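You operate a simulated robot arm through the tools that you are given. There is no shell and no other tool. Be economical: measure what you need, move in short steps, check, and stop when the job is done.

You are at the controls of a simulated two-armed robot. One attempt, no reset.

Task
Split the grey jug's sample through the riffle and keep one half.
Fine: tip all of it into the hopper, put the jug back, open the lever till the hopper is empty, shut it; the green dish goes on the white mat. Set down upright: grey jug.
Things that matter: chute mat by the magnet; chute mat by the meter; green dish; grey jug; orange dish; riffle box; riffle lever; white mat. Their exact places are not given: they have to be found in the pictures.

The check looks at the end state, three seconds after you hand in, the way a careful person would. Anything else that was tipped, shoved, dropped, spilled or broken makes it a failure.

Robot
Two 7-joint arms with fingered hands on one trunk, on a base that drives. Base frame: it is fixed to the floor where the robot stands at the start and does not move with it; the origin is under the middle of the robot, x ahead of it, y to its left, z up; the surface under the hand at the start is at about z = 0.8. Units: m, rad, N and s.
The left shoulder is at the start at [0.2, 0.135, 0.97], the right one opposite. Places, roughly: chute mat by the magnet [0.6, 0.3, 0.8]; chute mat by the meter [0.6, 0.6, 0.8]; riffle box [0.6, 0.4, 0.9]; riffle lever [0.4, 0.5, 0.9]; white mat [0.5, 0.7, 0.8]. Payload 4 kg a hand.
The TCP of each hand is the grasp point between the finger pads, 0.025 m short of the fingertips. In the tool frame z runs along the fingers and y along their closing line. Largest opening 0.088 m; the body of the gripper starts 0.029 m behind the TCP. The gripper is a hand of 4 fingers: y runs from the thumb to the fingers, the wrist lies at [-0.013, -0.106, -0.174] in the tool frame, and closing takes about 1.5 s.
Orientation is told as [roll, pitch, yaw] about the base's x, y, z axes, in that order, counted from this pose: with the fingers straight down and the wrist toward the robot, the tool's x, y and z point along [0, 1, 0], [1, 0, 0] and [0, 0, -1] of the base frame.

Tools
- The arms move only by the tool play_rows. It takes "left_commands", "right_commands" or both (then of equal length, played together; a hand with none holds still); each is text: rows parted by semicolons, each of 7 numbers parted by spaces: the shift along the tool's x, y, z in m, then the turn, a rotation vector about the tool's x, y, z in rad, then the gripper command, from -1 (fully open) to 1 (shut), values between in proportion. In form: x y z rx ry rz grip; .... A call has 1 to 10 rows; each row is the pose to reach, as a shift and turn from the pose commanded when the call began, along the tool's axes at that moment. Each row takes 0.2 s and may step no farther than 0.05 m and 0.15 rad from the row before; otherwise, or with a gripper value out of range, the whole call is refused. A pose out of reach is approached as far as the arm can. The call stops where the force on the tool passes 40 N (or 10 N more than at its start, if that is more) or the arm is blocked; 0.2 s more then pass. Each finger travels about 0.153 m/s and halts on what it meets, pressing with about 25 N; the grip force reading is that of the motor and also rises with nothing between the fingers. The clock runs only during rows and for 0.2 s after the last one: add rows that repeat a pose to give the fingers time. It gives the time, the measured TCP pose, the force on the tool (base axes), the opening and the grip force at its end, in the units of the frame above (readings bear some noise), with the torque about the TCP (base axes, N m) and any sound that the robot's microphone picked up, and new pictures: "pictures" is both (left out), scene, wrist or none (wrist: the cameras of the hands that moved).
- Cameras (640 x 400 px; columns grow to the right, rows downward): "scene" is now at [0.124, 0.0515, 1.5698]; the picture's right is [0.48, -0.88, 0.00], its down [-0.61, -0.33, -0.72] and it looks along [0.63, 0.34, -0.70] (base axes); focal length 264 px, centre (320, 200). "left" rides on the left gripper at [-0.064, -0.083, -0.098] in its tool frame; the picture's right is [-0.62, -0.37, 0.69], its down [0.71, -0.63, 0.30] and it looks along [0.32, 0.68, 0.65] (tool axes); focal length 265 px, centre (320, 200). "right" rides on the right gripper at [0.064, -0.083, -0.098] in its tool frame; the picture's right is [-0.62, 0.37, -0.69], its down [-0.71, -0.63, 0.30] and it looks along [-0.32, 0.68, 0.65] (tool axes); focal length 265 px, centre (320, 200).
- lift_body(by): slides the trunk up (or, below 0, down) by that many m; the arms and the scene camera ride with it, the base frame stays. It gives what a move gives, with no picture.
- drive_base(legs): drives the robot by 1 to 6 legs, each [ahead, left, turn to the left] in m, m and rad, along the robot's own axes; the way and the turn of a leg run together, so that a leg with both is an arc; at most 1.5 m and 3.142 rad a leg. The arms and the cameras ride along, it lands a little off, and it stops where it bumps. It gives what a move gives, and a new picture of the scene camera.
- grasp_type(shape, hand): the hand has 4 fingers and takes this shape, open, in about a second: jaw (thumb against the fingers, like two jaws); tri (thumb and two fingers); tip (a fingertip pinch); poke (one finger out to press); point (the index stretched); flat (the hand flat); cup (the hand cupped); fist (a fist). The gripper value then closes the fingers along that shape, each until it touches; the sizes above hold for jaw. It gives what a move gives, with no picture.
- head_to(pan, tilt): turns the head with the scene camera to pan (to the left, within 1.693 rad either way) and tilt (down, from -0.506 to 1.204), counted from straight ahead of the robot. It gives what a move gives, and a new picture of the scene camera.
- pixel_to_xyz(camera, pixels): for up to 12 pixels [column, row] of the newest picture of that camera ("zoom" is the newest enlarged one), the place [x, y, z] in the base frame of the surface seen there, good to about 0.002 m, but the place of the scene camera against the robot may be out by one fixed shift of up to 0.018 m in any direction. No time passes.
- inspect(camera, box): a new picture of the part [left, top, right, bottom] of that camera's present view, enlarged. No time passes.
- sign_off(): hands the job in; it is judged then, once.

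Go step by step. Measure first, check grasps and placings, and put right what went wrong. The budget is 80 turns and 260 pictures, counting those below and the enlarged ones. Unless the task says otherwise, let go and move clear before handing in, and close with one line.

The tools are called after ">>>" by a JSON object that holds its "api" and its "payload". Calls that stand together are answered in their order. play_rows: Moves the arms, as the interface text tells. Its arguments: {"type":"object","properties":{"left_commands":{"type":"string"},"right_commands":{"type":"string"},"pictures":{"type":"string","enum":["both","scene","wrist","none"]}},"required":[]} The other tools are called the same way: lift_body (by) slides the trunk up or down; grasp_type (shape, hand) gives the hand a shape; drive_base (legs) drives the base; head_to (pan, tilt) turns the head that bears the scene camera; pixel_to_xyz (camera, pixels) gives the place of the surface under pixels of a picture; inspect (camera, box) takes an enlarged picture of a part of a camera's view; sign_off () hands the job in.

At the start:

```text
time_s: 0.0
left_ee_pos: [0.3574, 0.4268, 1.278]
left_tool_rot: [-0.001, -0.001, -0.001]
left_force: [-0.6, -0.2, -0.5]
left_wrist_torque: [0.0, -0.04, 0.01]
left_width: 0.0874
left_grasp_force: 0.1
left_shape: jaw
right_ee_pos: [0.6147, 0.0126, 1.2713]
right_tool_rot: [-0.002, 0.0, 0.0]
right_force: [-0.1, 0.1, 0.7]
right_wrist_torque: [-0.01, -0.02, 0.0]
right_width: 0.0875
right_grasp_force: 0.0
right_shape: jaw
trunk travel left (down, up): [-0.575, 0.195]
robot x, y, heading: [-0.0008, -0.0007, 0.006]
head pan, tilt: [0.501, 0.77]
```

scene: 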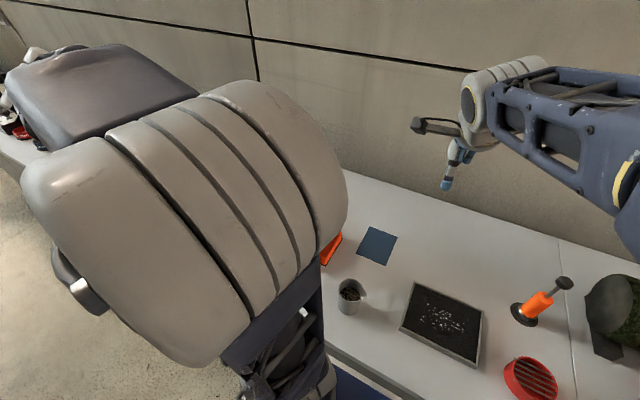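
right: 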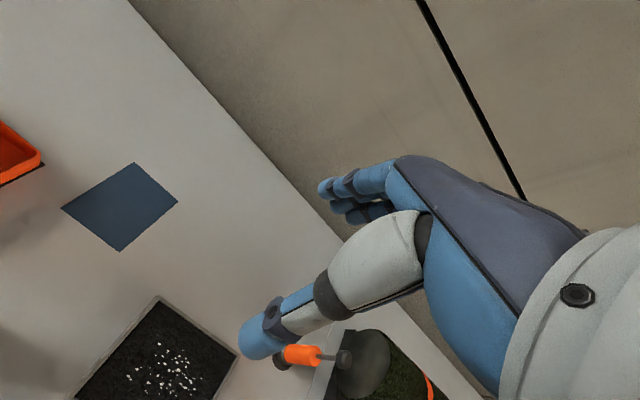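
left: 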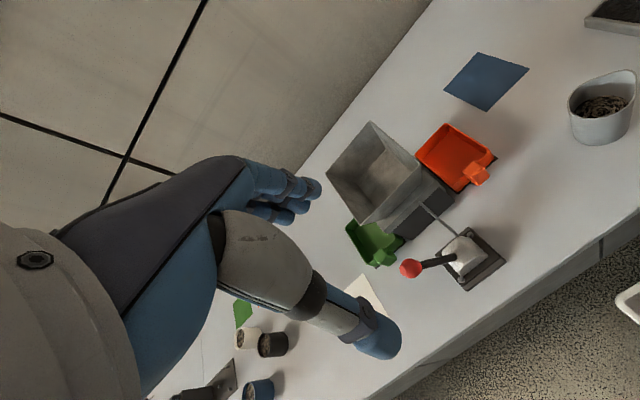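

The left wrist picture shows the riffle box (375,180), green dish (375,240), orange dish (455,155), the red-knobbed lever (410,268) and the grey jug (600,105). I'll measure these.

>>> {"api": "pixel_to_xyz", "payload": {"camera": "left", "pixels": [[370, 122], [422, 160], [327, 180], [372, 225], [410, 268], [460, 250], [375, 240], [385, 262], [455, 155], [478, 175], [600, 105], [365, 295]]}}

>>> {"api": "pixel_to_xyz", "payload": {"camera": "scene", "pixels": [[350, 295], [341, 288], [365, 290], [348, 310], [350, 283], [335, 300], [440, 320], [375, 245]]}}

>>> {"api": "inspect", "payload": {"camera": "left", "box": [300, 40, 640, 340]}}

>>> {"api": "inspect", "payload": {"camera": "scene", "box": [300, 200, 480, 400]}}

```text
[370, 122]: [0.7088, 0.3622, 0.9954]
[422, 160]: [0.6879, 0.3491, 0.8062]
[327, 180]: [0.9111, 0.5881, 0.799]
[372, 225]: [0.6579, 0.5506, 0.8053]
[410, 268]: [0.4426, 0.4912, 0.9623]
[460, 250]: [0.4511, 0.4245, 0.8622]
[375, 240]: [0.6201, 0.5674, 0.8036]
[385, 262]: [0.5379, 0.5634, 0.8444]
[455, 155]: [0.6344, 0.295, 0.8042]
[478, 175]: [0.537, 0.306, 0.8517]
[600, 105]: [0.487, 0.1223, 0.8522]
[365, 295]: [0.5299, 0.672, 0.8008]
```

```text
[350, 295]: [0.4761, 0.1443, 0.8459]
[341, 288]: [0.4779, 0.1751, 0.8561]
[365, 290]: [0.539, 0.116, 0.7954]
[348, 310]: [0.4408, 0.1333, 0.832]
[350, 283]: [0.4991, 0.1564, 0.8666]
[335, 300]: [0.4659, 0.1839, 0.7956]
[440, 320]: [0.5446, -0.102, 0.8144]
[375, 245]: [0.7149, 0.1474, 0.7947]
```

```text
1.33 times, centred on (470, 190) of left
```

zoom: 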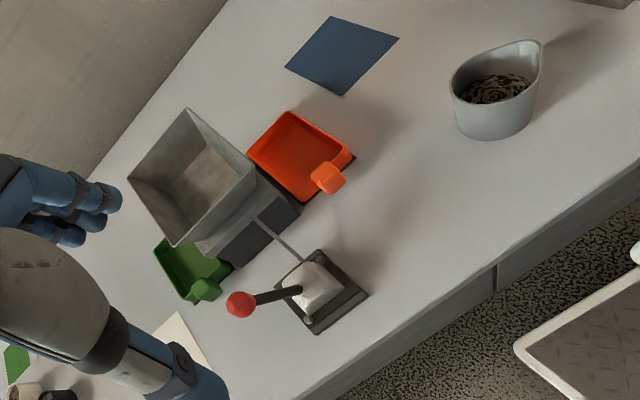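

```text
2.00 times, centred on (390, 300) of scene
```

zoom: 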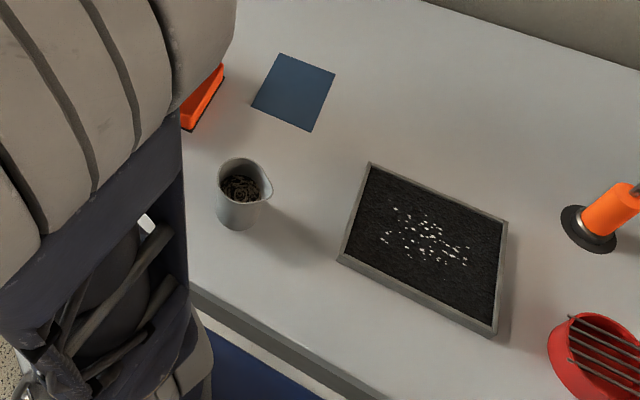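

The jug is near (0.48, 0.14), with its spout pointing to -y. I'll zoom in on the jug, hopper and lever for exact rims.

>>> {"api": "inspect", "payload": {"camera": "left", "box": [540, 50, 640, 150]}}

>>> {"api": "pixel_to_xyz", "payload": {"camera": "left", "pixels": [[569, 95], [572, 110], [600, 118], [630, 75], [615, 70], [594, 142], [590, 125], [605, 100], [575, 135], [622, 130]]}}

>>> {"api": "inspect", "payload": {"camera": "left", "box": [310, 110, 530, 300]}}

```text
4.00 times, centred on (590, 100) of left
```

zoom: 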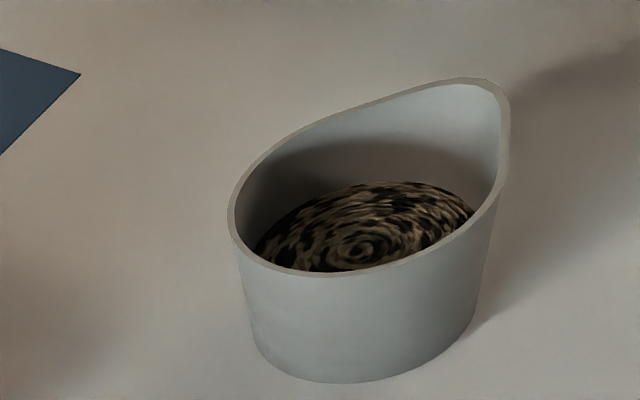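

```text
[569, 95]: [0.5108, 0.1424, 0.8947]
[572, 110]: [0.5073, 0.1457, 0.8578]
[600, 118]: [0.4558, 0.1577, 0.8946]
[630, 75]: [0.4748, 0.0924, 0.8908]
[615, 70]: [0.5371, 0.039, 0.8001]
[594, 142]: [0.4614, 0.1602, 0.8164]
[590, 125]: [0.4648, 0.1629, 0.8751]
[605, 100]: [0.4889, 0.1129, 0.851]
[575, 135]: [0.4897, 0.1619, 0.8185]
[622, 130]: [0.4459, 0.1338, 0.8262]
```

```text
2.11 times, centred on (420, 205) of left
```

zoom: 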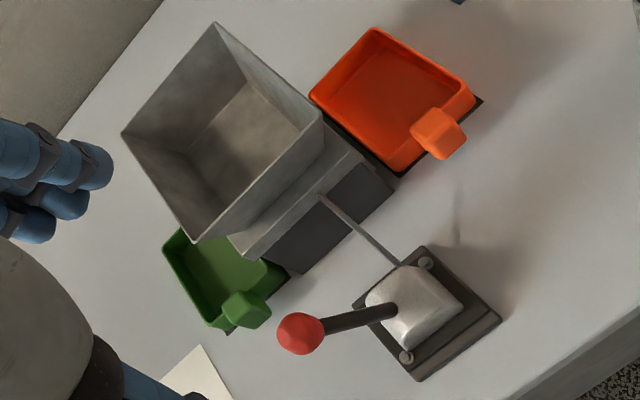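

>>> {"api": "pixel_to_xyz", "payload": {"camera": "zoom", "pixels": [[216, 26], [317, 115], [126, 133], [197, 237], [230, 110], [300, 335], [385, 312], [410, 285], [440, 130], [245, 308], [322, 200], [400, 260]]}}

>>> {"api": "pixel_to_xyz", "payload": {"camera": "left", "pixels": [[440, 340], [500, 275], [445, 285], [375, 258], [372, 287], [345, 300], [470, 80], [400, 190]]}}

```text
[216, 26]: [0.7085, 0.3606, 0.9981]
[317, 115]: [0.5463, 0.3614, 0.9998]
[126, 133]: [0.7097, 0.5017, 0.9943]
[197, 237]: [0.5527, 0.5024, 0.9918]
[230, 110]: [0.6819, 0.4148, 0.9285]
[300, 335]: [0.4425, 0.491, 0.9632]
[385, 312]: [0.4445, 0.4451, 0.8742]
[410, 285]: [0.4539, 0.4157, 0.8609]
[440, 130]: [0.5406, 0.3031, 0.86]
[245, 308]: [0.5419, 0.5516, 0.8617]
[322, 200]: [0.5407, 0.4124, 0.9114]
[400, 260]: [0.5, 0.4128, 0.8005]
```

```text
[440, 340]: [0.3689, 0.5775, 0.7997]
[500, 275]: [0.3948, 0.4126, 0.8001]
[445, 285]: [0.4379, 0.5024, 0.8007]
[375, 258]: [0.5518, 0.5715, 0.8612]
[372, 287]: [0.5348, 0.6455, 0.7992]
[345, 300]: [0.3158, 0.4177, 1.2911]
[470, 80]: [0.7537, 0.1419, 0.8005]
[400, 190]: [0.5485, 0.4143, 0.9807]
```

Measured so far:
- **Jug:** about (0.477, 0.13), 0.07 wide, 0.095 tall, spout to -y.
- **Hopper mouth:** x 0.55–0.71, y 0.36–0.50, z 1.0.
- **Lever knob:** (0.442, 0.491, 0.963).

I'll back the base off so the left hand can take the jug from the side.

>>> {"api": "drive_base", "payload": {"legs": [[-0.22, -0.09, 0]]}}

>>> {"api": "play_rows", "payload": {"left_commands": "0 0 0 0 0 -0.13 -1;0 0 0 0 0 -0.26 -1;0 0 0 0 0 -0.39 -1;0 0 0 0 0 -0.52 -1", "pictures": "none"}}

>>> {"api": "play_rows", "payload": {"left_commands": "0 0 0 0 0.14 0 -1;0 0 0 0 0.28 0 -1;0 0 0 0 0.42 0 -1;0 0 0 0 0.56 0 -1;0 0 0 0 0.7 0 -1;0 0 0 0 0.84 0 -1;0 0 0 0 0.98 0 -1;0 0 0 0 1.1 0 -1", "pictures": "scene"}}

```text
time_s: 1.8
left_ee_pos: [0.133, 0.3383, 1.2785]
left_tool_rot: [0.0, -0.001, 0.004]
left_force: [0.2, 0.0, 0.3]
left_wrist_torque: [0.0, 0.0, 0.01]
left_width: 0.0878
left_grasp_force: 0.1
left_shape: jaw
right_ee_pos: [0.3899, -0.0756, 1.2718]
right_tool_rot: [0.001, 0.0, 0.003]
right_force: [0.5, 0.9, 0.6]
right_wrist_torque: [0.01, -0.03, 0.0]
right_width: 0.0876
right_grasp_force: 0.0
right_shape: jaw
trunk travel left (down, up): [-0.575, 0.195]
robot x, y, heading: [-0.2224, -0.0899, 0.008]
head pan, tilt: [0.501, 0.77]
```

scene: 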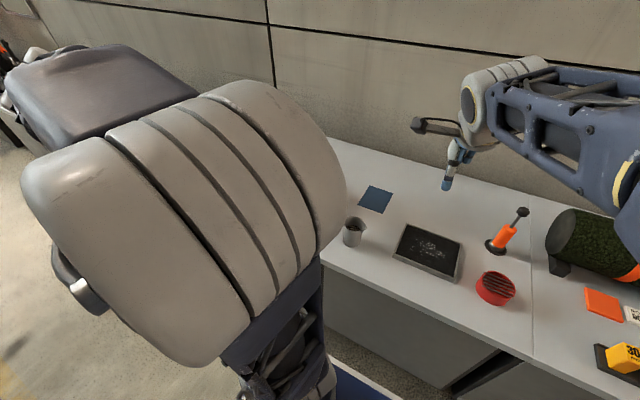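

```text
time_s: 2.8
left_ee_pos: [0.132, 0.3387, 1.28]
left_tool_rot: [-0.001, -0.002, 0.526]
left_force: [-0.4, 0.1, -0.5]
left_wrist_torque: [0.02, 0.02, -0.01]
left_width: 0.0876
left_grasp_force: 0.1
left_shape: jaw
right_ee_pos: [0.3907, -0.0753, 1.2713]
right_tool_rot: [0.001, 0.001, 0.003]
right_force: [0.0, 0.0, 0.4]
right_wrist_torque: [0.01, -0.01, -0.01]
right_width: 0.0878
right_grasp_force: 0.1
right_shape: jaw
trunk travel left (down, up): [-0.575, 0.195]
robot x, y, heading: [-0.2242, -0.0924, 0.005]
head pan, tilt: [0.501, 0.77]
```

```text
time_s: 4.7
left_ee_pos: [0.1904, 0.3206, 1.2505]
left_tool_rot: [1.007, 0.042, 0.326]
left_force: [-0.4, 0.0, 0.0]
left_wrist_torque: [0.0, -0.03, 0.02]
left_width: 0.0881
left_grasp_force: 0.1
left_shape: jaw
right_ee_pos: [0.399, -0.0849, 1.2582]
right_tool_rot: [-0.004, 0.033, -0.021]
right_force: [0.4, 0.9, 0.3]
right_wrist_torque: [-0.02, 0.01, -0.03]
right_width: 0.0872
right_grasp_force: 0.0
right_shape: jaw
trunk travel left (down, up): [-0.575, 0.195]
robot x, y, heading: [-0.2218, -0.093, 0.005]
head pan, tilt: [0.501, 0.77]
stopped in row 8 (left hand): the arm was blocked; the commanded pose is now the measured one
```

scene: 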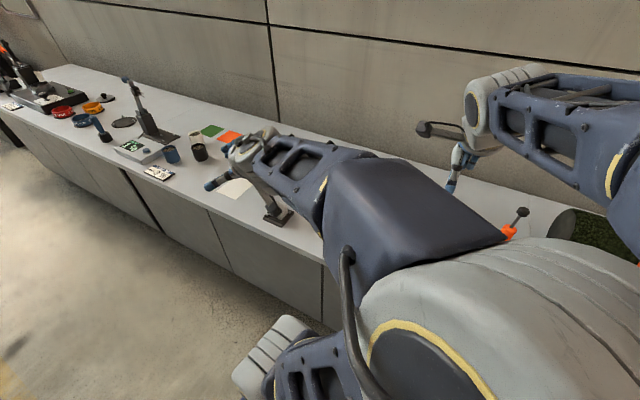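

I rotated in the pour direction as a test: it reaches roll of about +1.0 before the elbow blocks, even this close in. Next I'll rotate back and over to the grasp side (roll -1.2).

>>> {"api": "play_rows", "payload": {"left_commands": "0 0 0 0 -0.13 0 -1;0 0 0 0 -0.26 0 -1;0 0 0 0 -0.39 0 -1;0 0 0 0 -0.52 0 -1;0 0 0 0 -0.65 0 -1;0 0 0 0 -0.78 0 -1;0 0 0 0 -0.91 0 -1;0 0 0 0 -1.0 0 -1", "pictures": "none"}}

>>> {"api": "play_rows", "payload": {"left_commands": "0 0 0 0 0 0 -1", "pictures": "scene"}}

```text
time_s: 6.5
left_ee_pos: [0.1894, 0.3196, 1.252]
left_tool_rot: [0.01, 0.042, 0.326]
left_force: [0.1, -0.5, 0.1]
left_wrist_torque: [-0.03, -0.02, 0.02]
left_width: 0.088
left_grasp_force: 0.0
left_shape: jaw
right_ee_pos: [0.3991, -0.084, 1.2578]
right_tool_rot: [-0.004, 0.03, -0.019]
right_force: [0.5, -1.0, 1.1]
right_wrist_torque: [0.03, 0.0, 0.01]
right_width: 0.0874
right_grasp_force: 0.0
right_shape: jaw
trunk travel left (down, up): [-0.575, 0.195]
robot x, y, heading: [-0.2247, -0.0881, 0.007]
head pan, tilt: [0.501, 0.77]
```

```text
time_s: 6.9
left_ee_pos: [0.1899, 0.3211, 1.2504]
left_tool_rot: [0.009, 0.042, 0.327]
left_force: [-0.7, -0.5, -0.4]
left_wrist_torque: [0.01, -0.02, -0.02]
left_width: 0.0881
left_grasp_force: 0.0
left_shape: jaw
right_ee_pos: [0.3985, -0.085, 1.2581]
right_tool_rot: [-0.003, 0.032, -0.022]
right_force: [0.5, -0.5, -0.6]
right_wrist_torque: [0.01, 0.01, 0.0]
right_width: 0.0879
right_grasp_force: 0.0
right_shape: jaw
trunk travel left (down, up): [-0.575, 0.195]
robot x, y, heading: [-0.2197, -0.0906, 0.008]
head pan, tilt: [0.501, 0.77]
```

scene: 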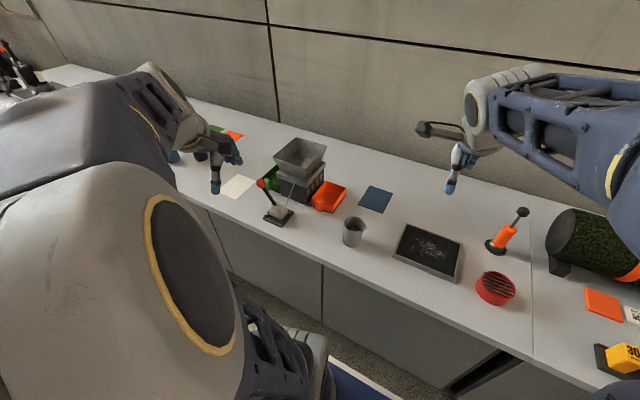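

The view is clear now: jug at (353,230), hopper at (300,150), lever knob at (262,184). I'll move the left hand forward and tilt it into the grasp orientation.

>>> {"api": "play_rows", "payload": {"left_commands": "-0.021 0.03 0.017 0 0 -0.03 -1;-0.042 0.06 0.034 0 0 -0.06 -1;-0.062 0.09 0.05 0 0 -0.09 -1;-0.083 0.12 0.067 0 0 -0.12 -1;-0.104 0.15 0.084 0 0 -0.15 -1;-0.124 0.18 0.1 0 0 -0.18 -1", "pictures": "none"}}

>>> {"api": "play_rows", "payload": {"left_commands": "0 0 0 0 -0.14 0 -1;0 0 0 0 -0.28 0 -1;0 0 0 0 -0.42 0 -1;0 0 0 0 -0.56 0 -1;0 0 0 0 -0.7 0 -1;0 0 0 0 -0.84 0 -1;0 0 0 0 -0.98 0 -1;0 0 0 0 -1.11 0 -1;0 0 0 0 -1.22 0 -1;0 0 0 0 -1.22 0 -1"}}

```text
time_s: 8.3
left_ee_pos: [0.3979, 0.2575, 1.1428]
left_tool_rot: [0.019, 0.04, 0.508]
left_force: [-0.7, 0.1, 0.3]
left_wrist_torque: [0.04, -0.02, -0.03]
left_width: 0.088
left_grasp_force: 0.1
left_shape: jaw
right_ee_pos: [0.399, -0.0847, 1.2573]
right_tool_rot: [-0.005, 0.032, -0.021]
right_force: [-0.3, 0.2, -0.2]
right_wrist_torque: [-0.02, -0.04, -0.04]
right_width: 0.0877
right_grasp_force: 0.1
right_shape: jaw
trunk travel left (down, up): [-0.575, 0.195]
robot x, y, heading: [-0.2227, -0.0918, 0.006]
head pan, tilt: [0.501, 0.77]
```

```text
time_s: 10.5
left_ee_pos: [0.3963, 0.2595, 1.1426]
left_tool_rot: [-1.204, 0.04, 0.505]
left_force: [0.1, 0.3, -0.1]
left_wrist_torque: [-0.01, 0.03, 0.02]
left_width: 0.088
left_grasp_force: 0.1
left_shape: jaw
right_ee_pos: [0.3987, -0.0862, 1.2567]
right_tool_rot: [-0.004, 0.031, -0.022]
right_force: [0.0, -0.7, -0.3]
right_wrist_torque: [0.04, -0.03, -0.05]
right_width: 0.0878
right_grasp_force: 0.2
right_shape: jaw
trunk travel left (down, up): [-0.575, 0.195]
robot x, y, heading: [-0.2252, -0.0888, 0.008]
head pan, tilt: [0.501, 0.77]
```

scene: 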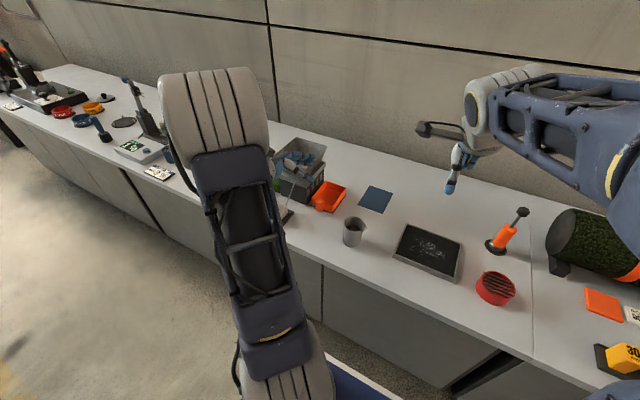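
left: 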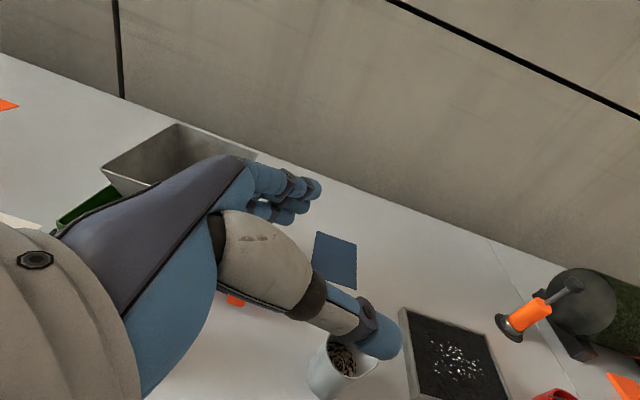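

The hand is in orientation above the jug, which shows at (340,365) in the left picture. I'll re-measure the jug with both cameras.

>>> {"api": "pixel_to_xyz", "payload": {"camera": "left", "pixels": [[308, 360], [318, 340], [335, 378], [345, 376], [312, 390], [355, 372]]}}

>>> {"api": "inspect", "payload": {"camera": "scene", "box": [320, 200, 390, 260]}}

>>> {"api": "inspect", "payload": {"camera": "left", "box": [270, 300, 430, 400]}}

```text
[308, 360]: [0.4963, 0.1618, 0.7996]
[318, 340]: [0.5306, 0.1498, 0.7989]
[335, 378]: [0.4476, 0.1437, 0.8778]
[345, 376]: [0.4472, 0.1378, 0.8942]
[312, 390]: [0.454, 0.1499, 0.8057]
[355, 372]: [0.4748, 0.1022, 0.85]
```

```text
6.67 times, centred on (355, 230) of scene
```

zoom: 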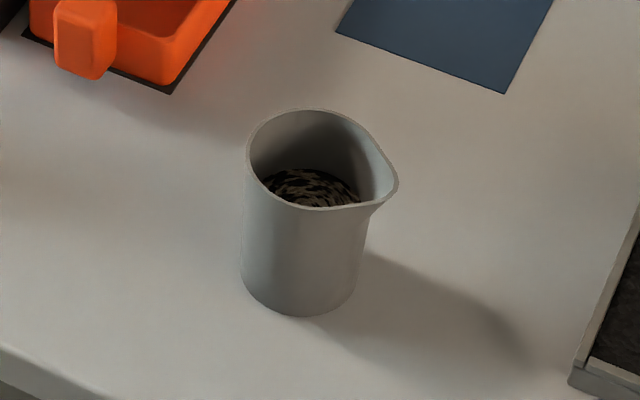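

```text
4.00 times, centred on (350, 350) of left
```

zoom: 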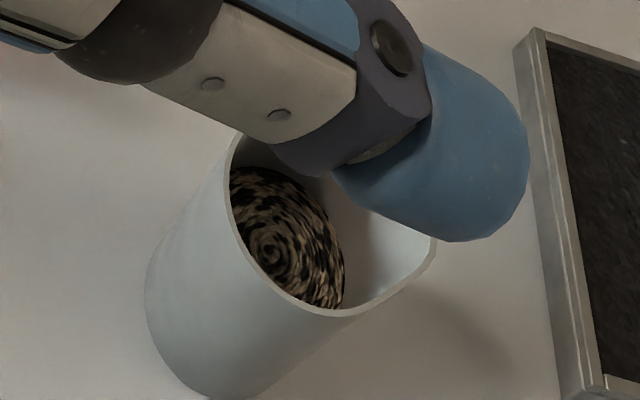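

>>> {"api": "pixel_to_xyz", "payload": {"camera": "zoom", "pixels": [[236, 145], [227, 180], [233, 230], [260, 275], [300, 303], [340, 315], [433, 250], [150, 290], [170, 355], [207, 394], [165, 240], [190, 200]]}}

>>> {"api": "pixel_to_xyz", "payload": {"camera": "scene", "pixels": [[348, 218], [349, 219], [354, 231], [346, 240], [354, 245], [358, 238], [350, 236]]}}

```text
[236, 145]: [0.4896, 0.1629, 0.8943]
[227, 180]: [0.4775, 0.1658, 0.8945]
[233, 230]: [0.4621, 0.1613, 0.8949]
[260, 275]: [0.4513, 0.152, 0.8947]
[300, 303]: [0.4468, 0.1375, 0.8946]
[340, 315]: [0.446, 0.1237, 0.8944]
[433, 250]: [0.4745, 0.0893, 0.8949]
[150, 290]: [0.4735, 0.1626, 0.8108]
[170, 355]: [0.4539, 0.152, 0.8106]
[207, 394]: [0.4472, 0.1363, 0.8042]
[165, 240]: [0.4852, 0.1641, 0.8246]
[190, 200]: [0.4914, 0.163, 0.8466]
```

```text
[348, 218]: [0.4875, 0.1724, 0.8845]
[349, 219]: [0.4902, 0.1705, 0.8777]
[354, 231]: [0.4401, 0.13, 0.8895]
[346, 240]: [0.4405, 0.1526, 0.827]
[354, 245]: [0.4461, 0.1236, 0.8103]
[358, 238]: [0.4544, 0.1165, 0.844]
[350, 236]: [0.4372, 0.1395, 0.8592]
```

The rim fit puts the jug centre at (0.479, 0.131), radius 0.034. I'll descend to a pre-grasp standoff behind it.

>>> {"api": "play_rows", "payload": {"left_commands": "0.0366 0.0034 0.0203 0 0 0 -1;0.0732 0.0068 0.0405 0 0 0 -1;0.11 0.0102 0.0608 0 0 0 -1;0.1463 0.0136 0.081 0 0 0 -1;0.183 0.017 0.1013 0 0 0 -1;0.2195 0.0204 0.1215 0 0 0 -1;0.2195 0.0204 0.1215 0 0 0 -1"}}

```text
time_s: 12.1
left_ee_pos: [0.422, 0.2338, 0.8924]
left_tool_rot: [-1.203, 0.04, 0.508]
left_force: [-0.4, 0.3, -0.2]
left_wrist_torque: [-0.01, 0.03, 0.0]
left_width: 0.0879
left_grasp_force: 0.0
left_shape: jaw
right_ee_pos: [0.398, -0.0856, 1.2584]
right_tool_rot: [-0.004, 0.031, -0.022]
right_force: [0.4, 0.3, 1.0]
right_wrist_torque: [-0.02, -0.01, 0.02]
right_width: 0.0876
right_grasp_force: 0.0
right_shape: jaw
trunk travel left (down, up): [-0.575, 0.195]
robot x, y, heading: [-0.2227, -0.0901, 0.002]
head pan, tilt: [0.501, 0.77]
```

scene: 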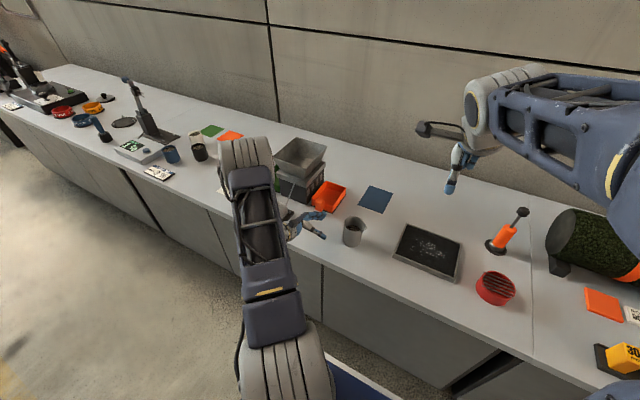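
left: 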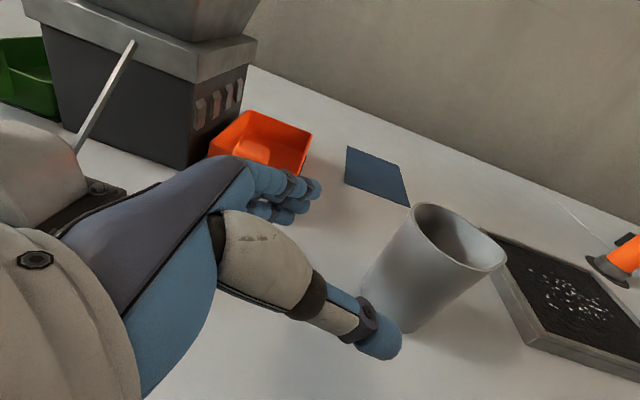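

Clear of the lever; the jug lies along the finger line. I'll advance 0.11 m along the fingers.

>>> {"api": "play_rows", "payload": {"left_commands": "-0.0005 0.0004 0.028 0 0 0 -1;-0.001 0.0008 0.055 0 0 0 -1;-0.0015 0.0012 0.082 0 0 0 -1;-0.0019 0.0017 0.1094 0 0 0 -1;-0.0019 0.0017 0.1094 0 0 0 -1"}}

```text
time_s: 13.3
left_ee_pos: [0.4726, 0.1441, 0.8559]
left_tool_rot: [-1.202, 0.04, 0.505]
left_force: [0.6, 0.4, -0.2]
left_wrist_torque: [0.02, -0.03, 0.03]
left_width: 0.0878
left_grasp_force: 0.1
left_shape: jaw
right_ee_pos: [0.3982, -0.0843, 1.259]
right_tool_rot: [-0.005, 0.031, -0.02]
right_force: [-0.1, 0.1, -0.8]
right_wrist_torque: [-0.01, -0.01, 0.0]
right_width: 0.0876
right_grasp_force: 0.0
right_shape: jaw
trunk travel left (down, up): [-0.575, 0.195]
robot x, y, heading: [-0.2208, -0.089, 0.0]
head pan, tilt: [0.501, 0.77]
```

scene: 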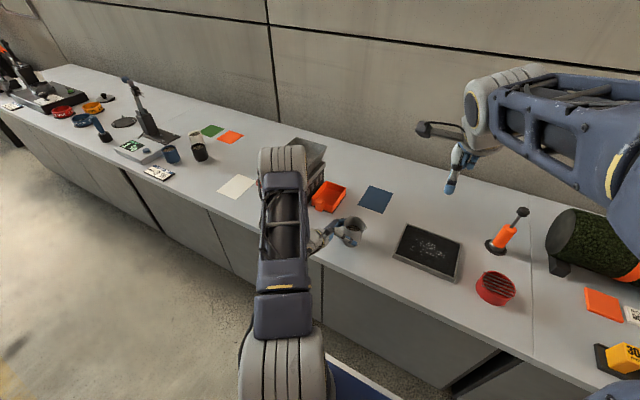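
left: 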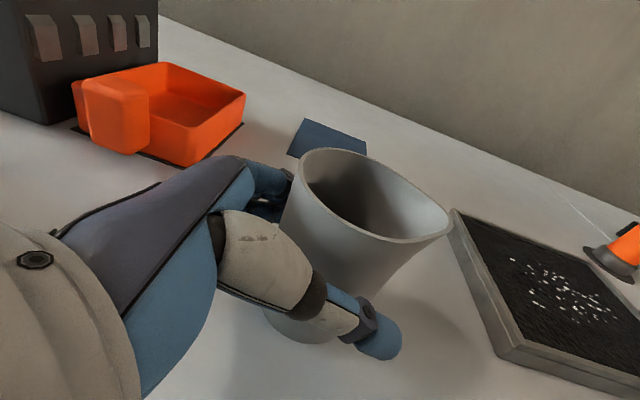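

The jug sits between fingers and thumb with no contact force, so I'll close the hand.

>>> {"api": "play_rows", "payload": {"left_commands": "0 0 0 0 0 0 0;0 0 0 0 0 0 0.5;0 0 0 0 0 0 1;0 0 0 0 0 0 1;0 0 0 0 0 0 1;0 0 0 0 0 0 1;0 0 0 0 0 0 1;0 0 0 0 0 0 1;0 0 0 0 0 0 1", "pictures": "wrist"}}

```text
time_s: 15.3
left_ee_pos: [0.4728, 0.1434, 0.8563]
left_tool_rot: [-1.203, 0.04, 0.506]
left_force: [0.5, 0.1, 0.1]
left_wrist_torque: [0.05, -0.07, 0.02]
left_width: 0.059
left_grasp_force: 24.2
left_shape: jaw
right_ee_pos: [0.3969, -0.0849, 1.2571]
right_tool_rot: [-0.004, 0.032, -0.021]
right_force: [-0.6, -0.4, -0.9]
right_wrist_torque: [0.0, 0.0, 0.01]
right_width: 0.0876
right_grasp_force: 0.0
right_shape: jaw
trunk travel left (down, up): [-0.575, 0.195]
robot x, y, heading: [-0.2192, -0.0885, 0.007]
head pan, tilt: [0.501, 0.77]
```

left: 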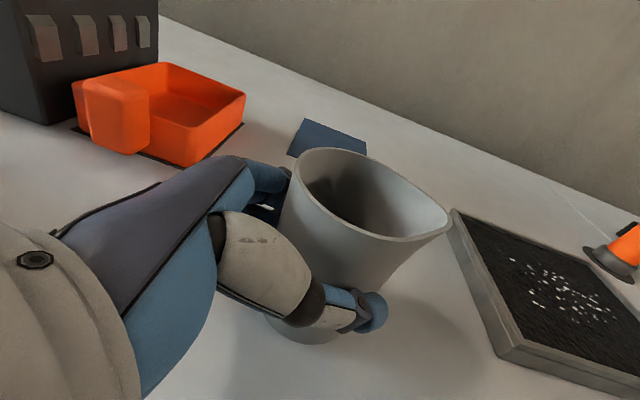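

Gripped at 59 mm with 24 N. I'll raise everything with the trunk.

>>> {"api": "lift_body", "payload": {"by": 0.19}}

>>> {"api": "head_to", "payload": {"pan": 0.5, "tilt": 0.77}}

>>> {"api": "inspect", "payload": {"camera": "left", "box": [0, 0, 640, 400]}}

```text
time_s: 17.4
left_ee_pos: [0.4733, 0.1434, 1.0449]
left_tool_rot: [-1.203, 0.04, 0.507]
left_force: [-0.6, -0.2, -1.4]
left_wrist_torque: [0.01, 0.02, 0.0]
left_width: 0.0587
left_grasp_force: 25.2
left_shape: jaw
right_ee_pos: [0.3983, -0.0851, 1.4467]
right_tool_rot: [-0.002, 0.031, -0.022]
right_force: [0.5, 1.0, 0.5]
right_wrist_torque: [0.01, 0.02, 0.0]
right_width: 0.0878
right_grasp_force: 0.0
right_shape: jaw
trunk travel left (down, up): [-0.765, 0.005]
robot x, y, heading: [-0.2225, -0.096, 0.003]
head pan, tilt: [0.501, 0.77]
```

```text
time_s: 18.0
left_ee_pos: [0.4729, 0.1442, 1.0446]
left_tool_rot: [-1.203, 0.039, 0.506]
left_force: [0.0, 1.0, -2.1]
left_wrist_torque: [-0.02, 0.03, -0.01]
left_width: 0.0584
left_grasp_force: 24.7
left_shape: jaw
right_ee_pos: [0.3978, -0.0852, 1.4478]
right_tool_rot: [-0.004, 0.028, -0.02]
right_force: [0.3, 0.1, 0.6]
right_wrist_torque: [0.03, -0.02, -0.04]
right_width: 0.0876
right_grasp_force: 0.1
right_shape: jaw
trunk travel left (down, up): [-0.765, 0.005]
robot x, y, heading: [-0.2251, -0.0914, 0.003]
head pan, tilt: [0.499, 0.77]
```

scene: 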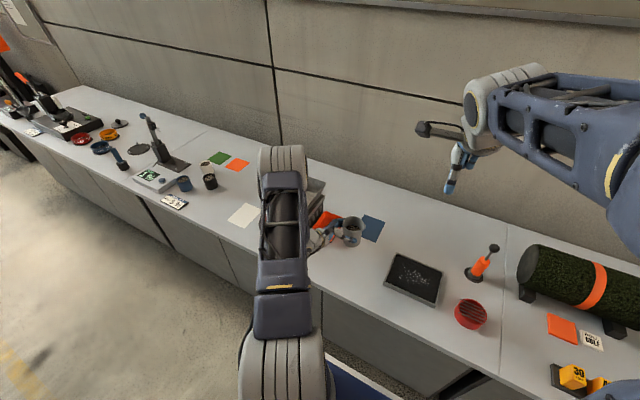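

```text
1.00 times, centred on (320, 200) of left (not enlarged: the box is as wide or as high as the picture)
```

zoom: 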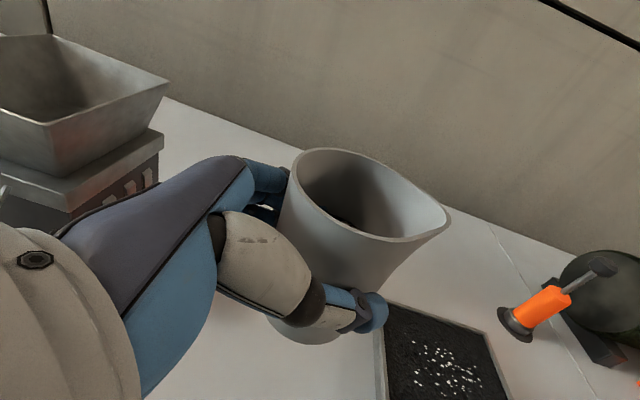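

The jug is held upright and clear. I'll raise it another 9 cm and swing the right arm out to the side to make elbow room for the pour.

>>> {"api": "play_rows", "payload": {"left_commands": "-0.0105 -0.0005 -0.004 0 0 0 1;-0.021 -0.001 -0.008 0 0 0 1;-0.0315 -0.0014 -0.012 0 0 0 1;-0.042 -0.0018 -0.016 0 0 0 1;-0.0525 -0.0023 -0.02 0 0 0 1;-0.063 -0.0027 -0.024 0 0 0 1;-0.0735 -0.0032 -0.028 0 0 0 1;-0.084 -0.0036 -0.0322 0 0 0 1", "right_commands": "-0.04 0 0 0 0 0 -1;-0.08 0 0 0 0 0 -1;-0.12 0 0 0 0 0 -1;-0.16 0 0 0 0 0 -1;-0.2 0 0 0 0 0 -1;-0.24 0 0 0 0 0 -1;-0.28 0 0 0 0 0 -1;-0.32 0 0 0 0 0 -1", "pictures": "none"}}

>>> {"api": "drive_base", "payload": {"legs": [[0.2, 0.12, 0]]}}

```text
time_s: 19.8
left_ee_pos: [0.473, 0.1445, 1.1343]
left_tool_rot: [-1.205, 0.04, 0.506]
left_force: [-0.1, -0.6, -2.5]
left_wrist_torque: [0.0, 0.0, -0.02]
left_width: 0.0588
left_grasp_force: 24.8
left_shape: jaw
right_ee_pos: [0.3907, -0.4045, 1.4496]
right_tool_rot: [-0.002, 0.031, -0.02]
right_force: [-0.5, -1.2, -0.3]
right_wrist_torque: [-0.03, -0.03, 0.02]
right_width: 0.0876
right_grasp_force: 0.0
right_shape: jaw
trunk travel left (down, up): [-0.765, 0.005]
robot x, y, heading: [-0.224, -0.0903, 0.007]
head pan, tilt: [0.499, 0.77]
```

```text
time_s: 21.5
left_ee_pos: [0.6718, 0.2656, 1.1356]
left_tool_rot: [-1.204, 0.041, 0.507]
left_force: [-1.0, 0.1, -2.0]
left_wrist_torque: [0.04, 0.05, 0.0]
left_width: 0.0586
left_grasp_force: 24.5
left_shape: jaw
right_ee_pos: [0.5898, -0.2828, 1.4482]
right_tool_rot: [-0.003, 0.03, -0.02]
right_force: [0.2, 0.3, -0.4]
right_wrist_torque: [0.0, -0.05, 0.0]
right_width: 0.0876
right_grasp_force: 0.1
right_shape: jaw
trunk travel left (down, up): [-0.765, 0.005]
robot x, y, heading: [-0.0247, 0.0315, 0.005]
head pan, tilt: [0.499, 0.77]
```

scene: 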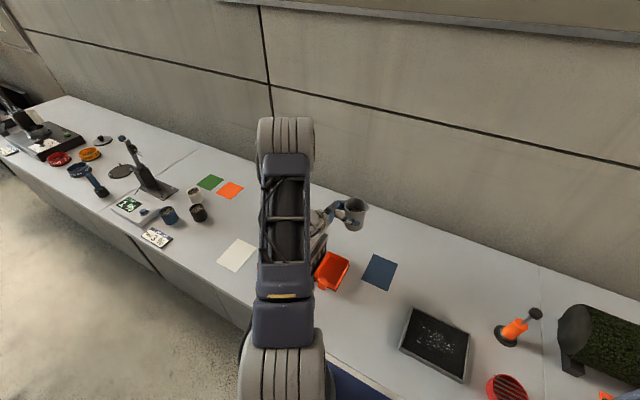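

Now move the jug over the hopper, still upright.

>>> {"api": "play_rows", "payload": {"left_commands": "0.0144 0.007 -0.0292 0 0 0 1;0.0289 0.014 -0.0583 0 0 0 1;0.0433 0.021 -0.0875 0 0 0 1;0.0577 0.0281 -0.1167 0 0 0 1;0.0722 0.0351 -0.1458 0 0 0 1;0.0866 0.0421 -0.175 0 0 0 1;0.0866 0.0421 -0.175 0 0 0 1"}}

```text
time_s: 23.1
left_ee_pos: [0.6144, 0.4563, 1.1166]
left_tool_rot: [-1.203, 0.039, 0.506]
left_force: [-0.4, -0.2, -1.2]
left_wrist_torque: [0.04, 0.0, -0.03]
left_width: 0.0585
left_grasp_force: 25.1
left_shape: jaw
right_ee_pos: [0.5908, -0.2815, 1.4494]
right_tool_rot: [-0.005, 0.032, -0.022]
right_force: [-0.2, 0.2, 0.2]
right_wrist_torque: [0.01, 0.0, 0.01]
right_width: 0.0878
right_grasp_force: 0.1
right_shape: jaw
trunk travel left (down, up): [-0.765, 0.005]
robot x, y, heading: [-0.0239, 0.0293, 0.001]
head pan, tilt: [0.499, 0.77]
```

scene: 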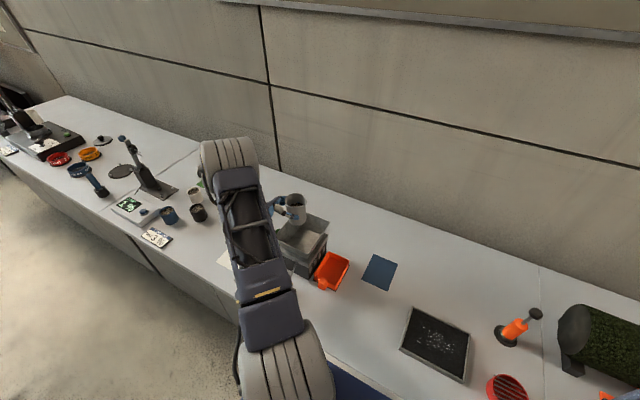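
left: 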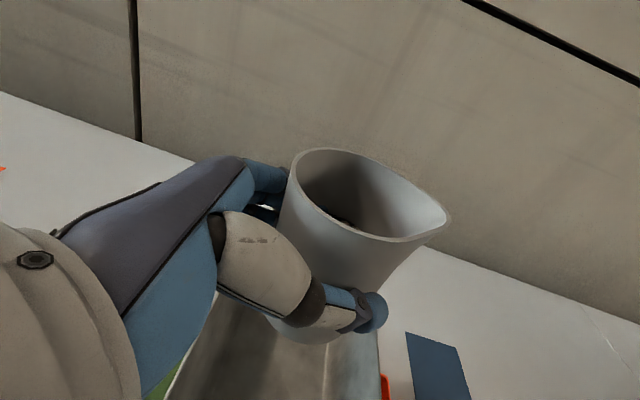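

The jug is above the hopper mouth at the planned pose. I'll start tilting about the closing line (to 50°).

>>> {"api": "play_rows", "payload": {"left_commands": "0 0 0 0 0.1 0 1;0 0 0 0 0.2 0 1;0 0 0 0 0.3 0 1;0 0 0 0 0.4 0 1;0 0 0 0 0.5 0 1;0 0 0 0 0.6 0 1;0 0 0 0 0.7 0 1;0 0 0 0 0.8 0 1;0 0 0 0 0.87 0 1"}}

```text
time_s: 25.1
left_ee_pos: [0.6127, 0.4569, 1.1143]
left_tool_rot: [-0.333, 0.04, 0.506]
left_force: [-1.3, 0.2, -1.6]
left_wrist_torque: [-0.02, -0.04, 0.01]
left_width: 0.0585
left_grasp_force: 24.8
left_shape: jaw
right_ee_pos: [0.5906, -0.2812, 1.4486]
right_tool_rot: [-0.005, 0.031, -0.019]
right_force: [-0.9, -0.2, -1.0]
right_wrist_torque: [0.01, -0.01, -0.01]
right_width: 0.0873
right_grasp_force: 0.0
right_shape: jaw
trunk travel left (down, up): [-0.765, 0.005]
robot x, y, heading: [-0.0264, 0.0347, 0.008]
head pan, tilt: [0.499, 0.77]
```

scene: 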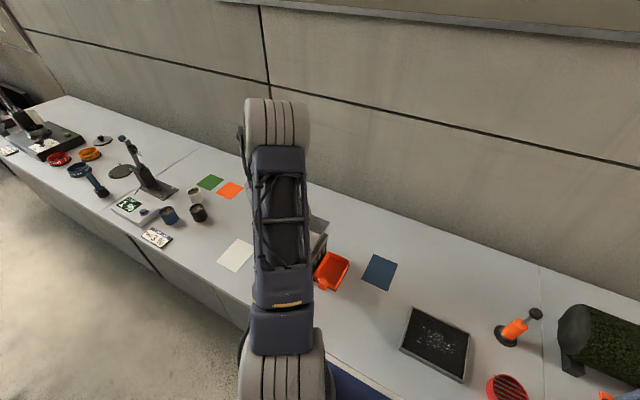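
left: 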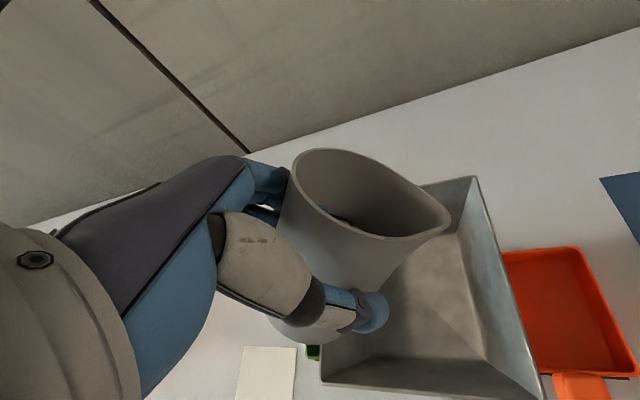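

The rim is inside the hopper's outline. I'll carry on tilting to about 107°.

>>> {"api": "play_rows", "payload": {"left_commands": "0 0 0 0 0.1 0 1;0 0 0 0 0.2 0 1;0 0 0 0 0.3 0 1;0 0 0 0 0.4 0 1;0 0 0 0 0.5 0 1;0 0 0 0 0.6 0 1;0 0 0 0 0.7 0 1;0 0 0 0 0.8 0 1;0 0 0 0 0.9 0 1;0 0 0 0 1.0 0 1"}}

```text
time_s: 27.3
left_ee_pos: [0.6128, 0.4569, 1.1143]
left_tool_rot: [0.669, 0.039, 0.508]
left_force: [0.9, -0.5, -1.5]
left_wrist_torque: [0.0, 0.0, 0.04]
left_width: 0.0587
left_grasp_force: 25.0
left_shape: jaw
right_ee_pos: [0.5902, -0.2816, 1.4493]
right_tool_rot: [-0.005, 0.031, -0.022]
right_force: [-0.6, -0.3, 0.6]
right_wrist_torque: [-0.01, 0.02, -0.01]
right_width: 0.0876
right_grasp_force: 0.0
right_shape: jaw
trunk travel left (down, up): [-0.765, 0.005]
robot x, y, heading: [-0.0231, 0.0328, 0.002]
head pan, tilt: [0.499, 0.77]
```

scene: 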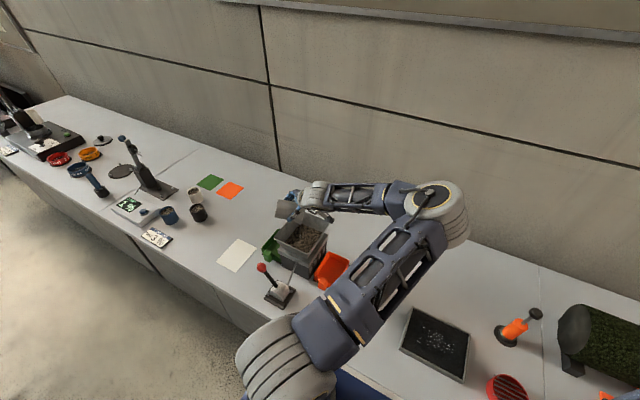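
left: 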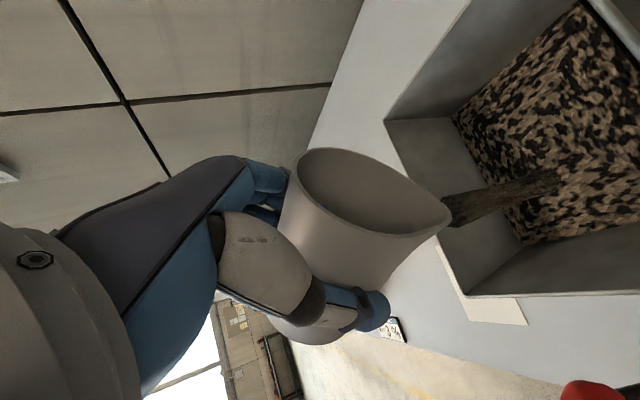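

It is pouring through the spout into the hopper. I'll tilt 0.4 rad more and hold until it's empty.

>>> {"api": "play_rows", "payload": {"left_commands": "0 0 0 0 0.07 0 1;0 0 0 0 0.14 0 1;0 0 0 0 0.21 0 1;0 0 0 0 0.28 0 1;0 0 0 0 0.35 0 1;0 0 0 0 0.42 0 1;0 0 0 0 0.42 0 1;0 0 0 0 0.42 0 1;0 0 0 0 0.42 0 1;0 0 0 0 0.42 0 1"}}

>>> {"api": "inspect", "payload": {"camera": "scene", "box": [220, 160, 380, 320]}}

```text
time_s: 29.5
left_ee_pos: [0.6144, 0.4568, 1.115]
left_tool_rot: [1.088, 0.04, 0.505]
left_force: [0.6, 0.0, -0.9]
left_wrist_torque: [0.02, -0.02, 0.0]
left_width: 0.0584
left_grasp_force: 25.0
left_shape: jaw
right_ee_pos: [0.5899, -0.2821, 1.4491]
right_tool_rot: [-0.005, 0.032, -0.021]
right_force: [-0.5, 0.3, -0.2]
right_wrist_torque: [0.01, -0.01, 0.05]
right_width: 0.0878
right_grasp_force: 0.0
right_shape: jaw
trunk travel left (down, up): [-0.765, 0.005]
robot x, y, heading: [-0.0245, 0.0291, -0.001]
head pan, tilt: [0.499, 0.77]
```

scene: 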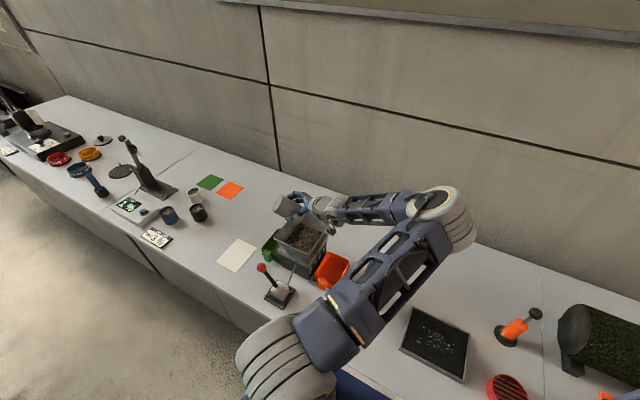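
left: 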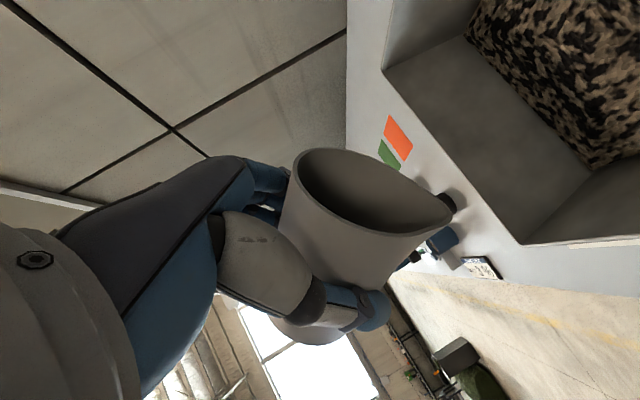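

```text
2.50 times, centred on (300, 240) of scene
```

zoom: 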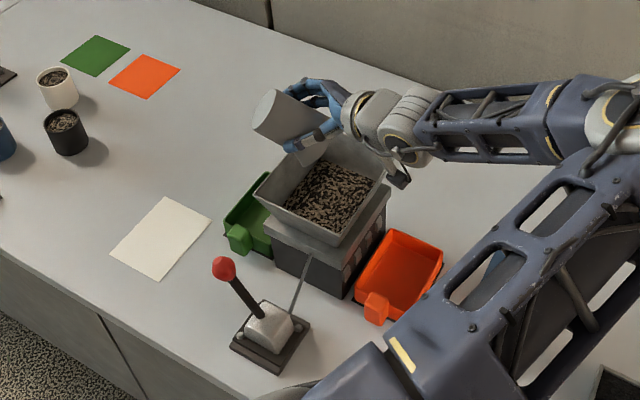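

The stream has stopped and the hopper holds the sample. I'll check the inside of the jug closely.

>>> {"api": "inspect", "payload": {"camera": "left", "box": [280, 130, 470, 260]}}

```text
3.08 times, centred on (375, 195) of left
```

zoom: 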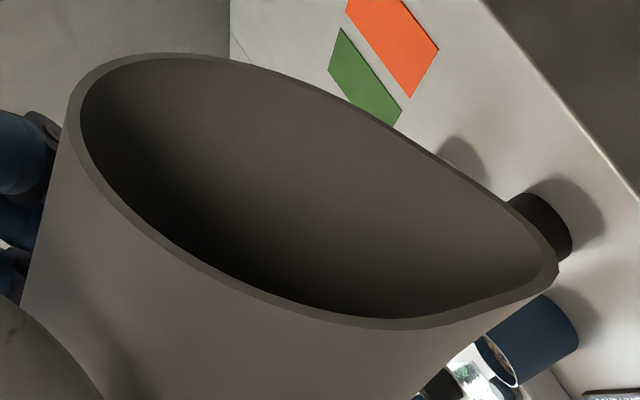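

Empty. I'll turn the jug back upright over the hopper.

>>> {"api": "play_rows", "payload": {"left_commands": "0 0 0 0 -0.13 0 1;0 0 0 0 -0.26 0 1;0 0 0 0 -0.39 0 1;0 0 0 0 -0.52 0 1;0 0 0 0 -0.65 0 1;0 0 0 0 -0.78 0 1;0 0 0 0 -0.91 0 1;0 0 0 0 -1.04 0 1;0 0 0 0 -1.15 0 1", "pictures": "none"}}

>>> {"api": "play_rows", "payload": {"left_commands": "0 0 0 0 -0.13 0 1;0 0 0 0 -0.26 0 1;0 0 0 0 -0.39 0 1;0 0 0 0 -0.52 0 1;0 0 0 0 -0.65 0 1;0 0 0 0 -0.78 0 1;0 0 0 0 -0.91 0 1;0 0 0 0 -1.04 0 1;0 0 0 0 -1.14 0 1"}}

```text
time_s: 31.5
left_ee_pos: [0.6143, 0.4555, 1.1141]
left_tool_rot: [-0.063, 0.04, 0.505]
left_force: [-0.6, -0.9, -1.7]
left_wrist_torque: [0.01, 0.0, -0.04]
left_width: 0.0583
left_grasp_force: 24.6
left_shape: jaw
right_ee_pos: [0.59, -0.2828, 1.4496]
right_tool_rot: [-0.004, 0.032, -0.022]
right_force: [0.8, -1.0, -0.3]
right_wrist_torque: [0.03, 0.03, -0.04]
right_width: 0.0878
right_grasp_force: 0.1
right_shape: jaw
trunk travel left (down, up): [-0.765, 0.005]
robot x, y, heading: [-0.0277, 0.031, 0.006]
head pan, tilt: [0.499, 0.77]
```

```text
time_s: 33.5
left_ee_pos: [0.6131, 0.4551, 1.1148]
left_tool_rot: [-1.205, 0.04, 0.507]
left_force: [0.5, -0.1, -1.1]
left_wrist_torque: [0.04, 0.04, -0.03]
left_width: 0.0582
left_grasp_force: 24.5
left_shape: jaw
right_ee_pos: [0.5901, -0.2805, 1.4499]
right_tool_rot: [-0.004, 0.032, -0.02]
right_force: [-0.1, 0.5, 0.1]
right_wrist_torque: [0.0, 0.01, -0.01]
right_width: 0.0878
right_grasp_force: 0.1
right_shape: jaw
trunk travel left (down, up): [-0.765, 0.005]
robot x, y, heading: [-0.0244, 0.0358, 0.003]
head pan, tilt: [0.499, 0.77]
```

scene: 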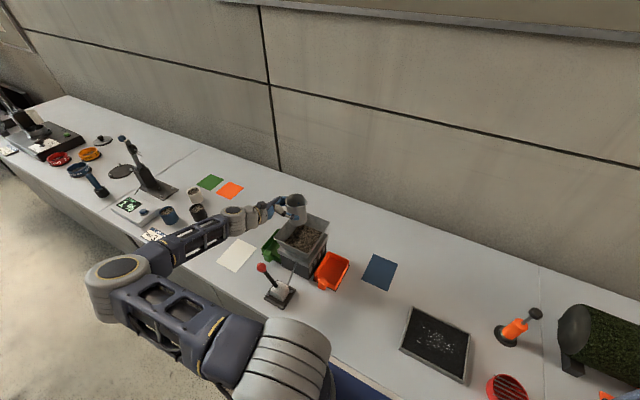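
left: 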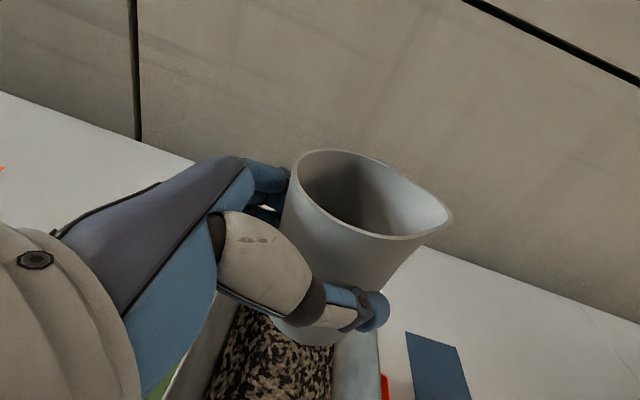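

The jug is upright, but the elbow now sits out to the left at (115,265). I'll check its height before going back.

>>> {"api": "pixel_to_xyz", "payload": {"camera": "scene", "pixels": [[115, 265], [160, 255], [200, 240], [235, 215], [180, 320], [265, 268], [290, 345]]}}

>>> {"api": "play_rows", "payload": {"left_commands": "-0.0144 -0.007 0.0292 0 0 0 1;-0.0289 -0.014 0.0583 0 0 0 1;-0.0433 -0.021 0.0875 0 0 0 1;-0.0577 -0.0281 0.1167 0 0 0 1;-0.0722 -0.0351 0.1458 0 0 0 1;-0.0866 -0.0421 0.175 0 0 0 1;-0.0866 -0.0421 0.175 0 0 0 1", "pictures": "scene"}}

```text
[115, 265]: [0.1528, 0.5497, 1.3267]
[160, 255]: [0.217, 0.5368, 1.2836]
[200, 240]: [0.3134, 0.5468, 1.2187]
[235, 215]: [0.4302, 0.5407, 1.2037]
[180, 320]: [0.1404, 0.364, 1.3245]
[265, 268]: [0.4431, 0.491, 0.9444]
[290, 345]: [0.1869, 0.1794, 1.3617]
```

```text
time_s: 35.1
left_ee_pos: [0.6711, 0.2651, 1.1332]
left_tool_rot: [-1.202, 0.04, 0.507]
left_force: [-0.5, -1.0, -1.2]
left_wrist_torque: [0.03, 0.01, 0.0]
left_width: 0.058
left_grasp_force: 24.8
left_shape: jaw
right_ee_pos: [0.5909, -0.2818, 1.4496]
right_tool_rot: [-0.004, 0.031, -0.02]
right_force: [0.7, 0.0, 0.8]
right_wrist_torque: [0.02, 0.02, 0.01]
right_width: 0.0877
right_grasp_force: 0.2
right_shape: jaw
trunk travel left (down, up): [-0.765, 0.005]
robot x, y, heading: [-0.0245, 0.0314, 0.005]
head pan, tilt: [0.499, 0.77]
```

scene: 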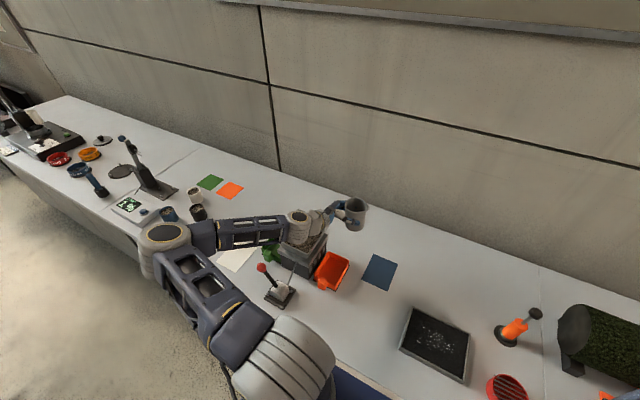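

The elbow is high at z ≈ 1.3 and stays clear of things. I'll drive back to the jug's spot.

>>> {"api": "drive_base", "payload": {"legs": [[-0.198, -0.121, 0]]}}

```text
time_s: 36.9
left_ee_pos: [0.4712, 0.1419, 1.1337]
left_tool_rot: [-1.202, 0.04, 0.508]
left_force: [0.1, -0.3, -0.9]
left_wrist_torque: [0.06, 0.0, 0.01]
left_width: 0.0581
left_grasp_force: 24.7
left_shape: jaw
right_ee_pos: [0.3896, -0.4063, 1.4488]
right_tool_rot: [-0.004, 0.032, -0.02]
right_force: [0.2, -0.3, 0.3]
right_wrist_torque: [0.0, 0.03, 0.0]
right_width: 0.0876
right_grasp_force: 0.0
right_shape: jaw
trunk travel left (down, up): [-0.765, 0.005]
robot x, y, heading: [-0.2256, -0.093, 0.003]
head pan, tilt: [0.499, 0.77]
```

scene: 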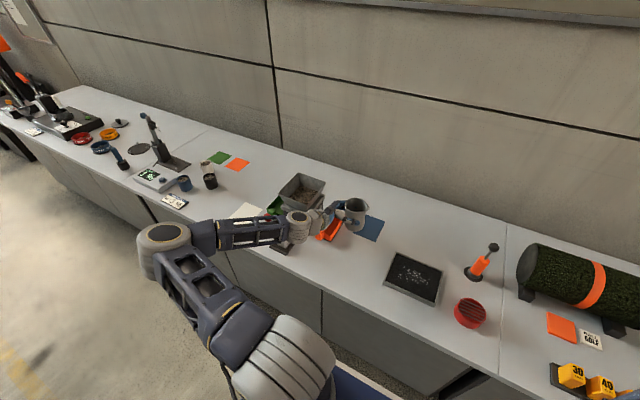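

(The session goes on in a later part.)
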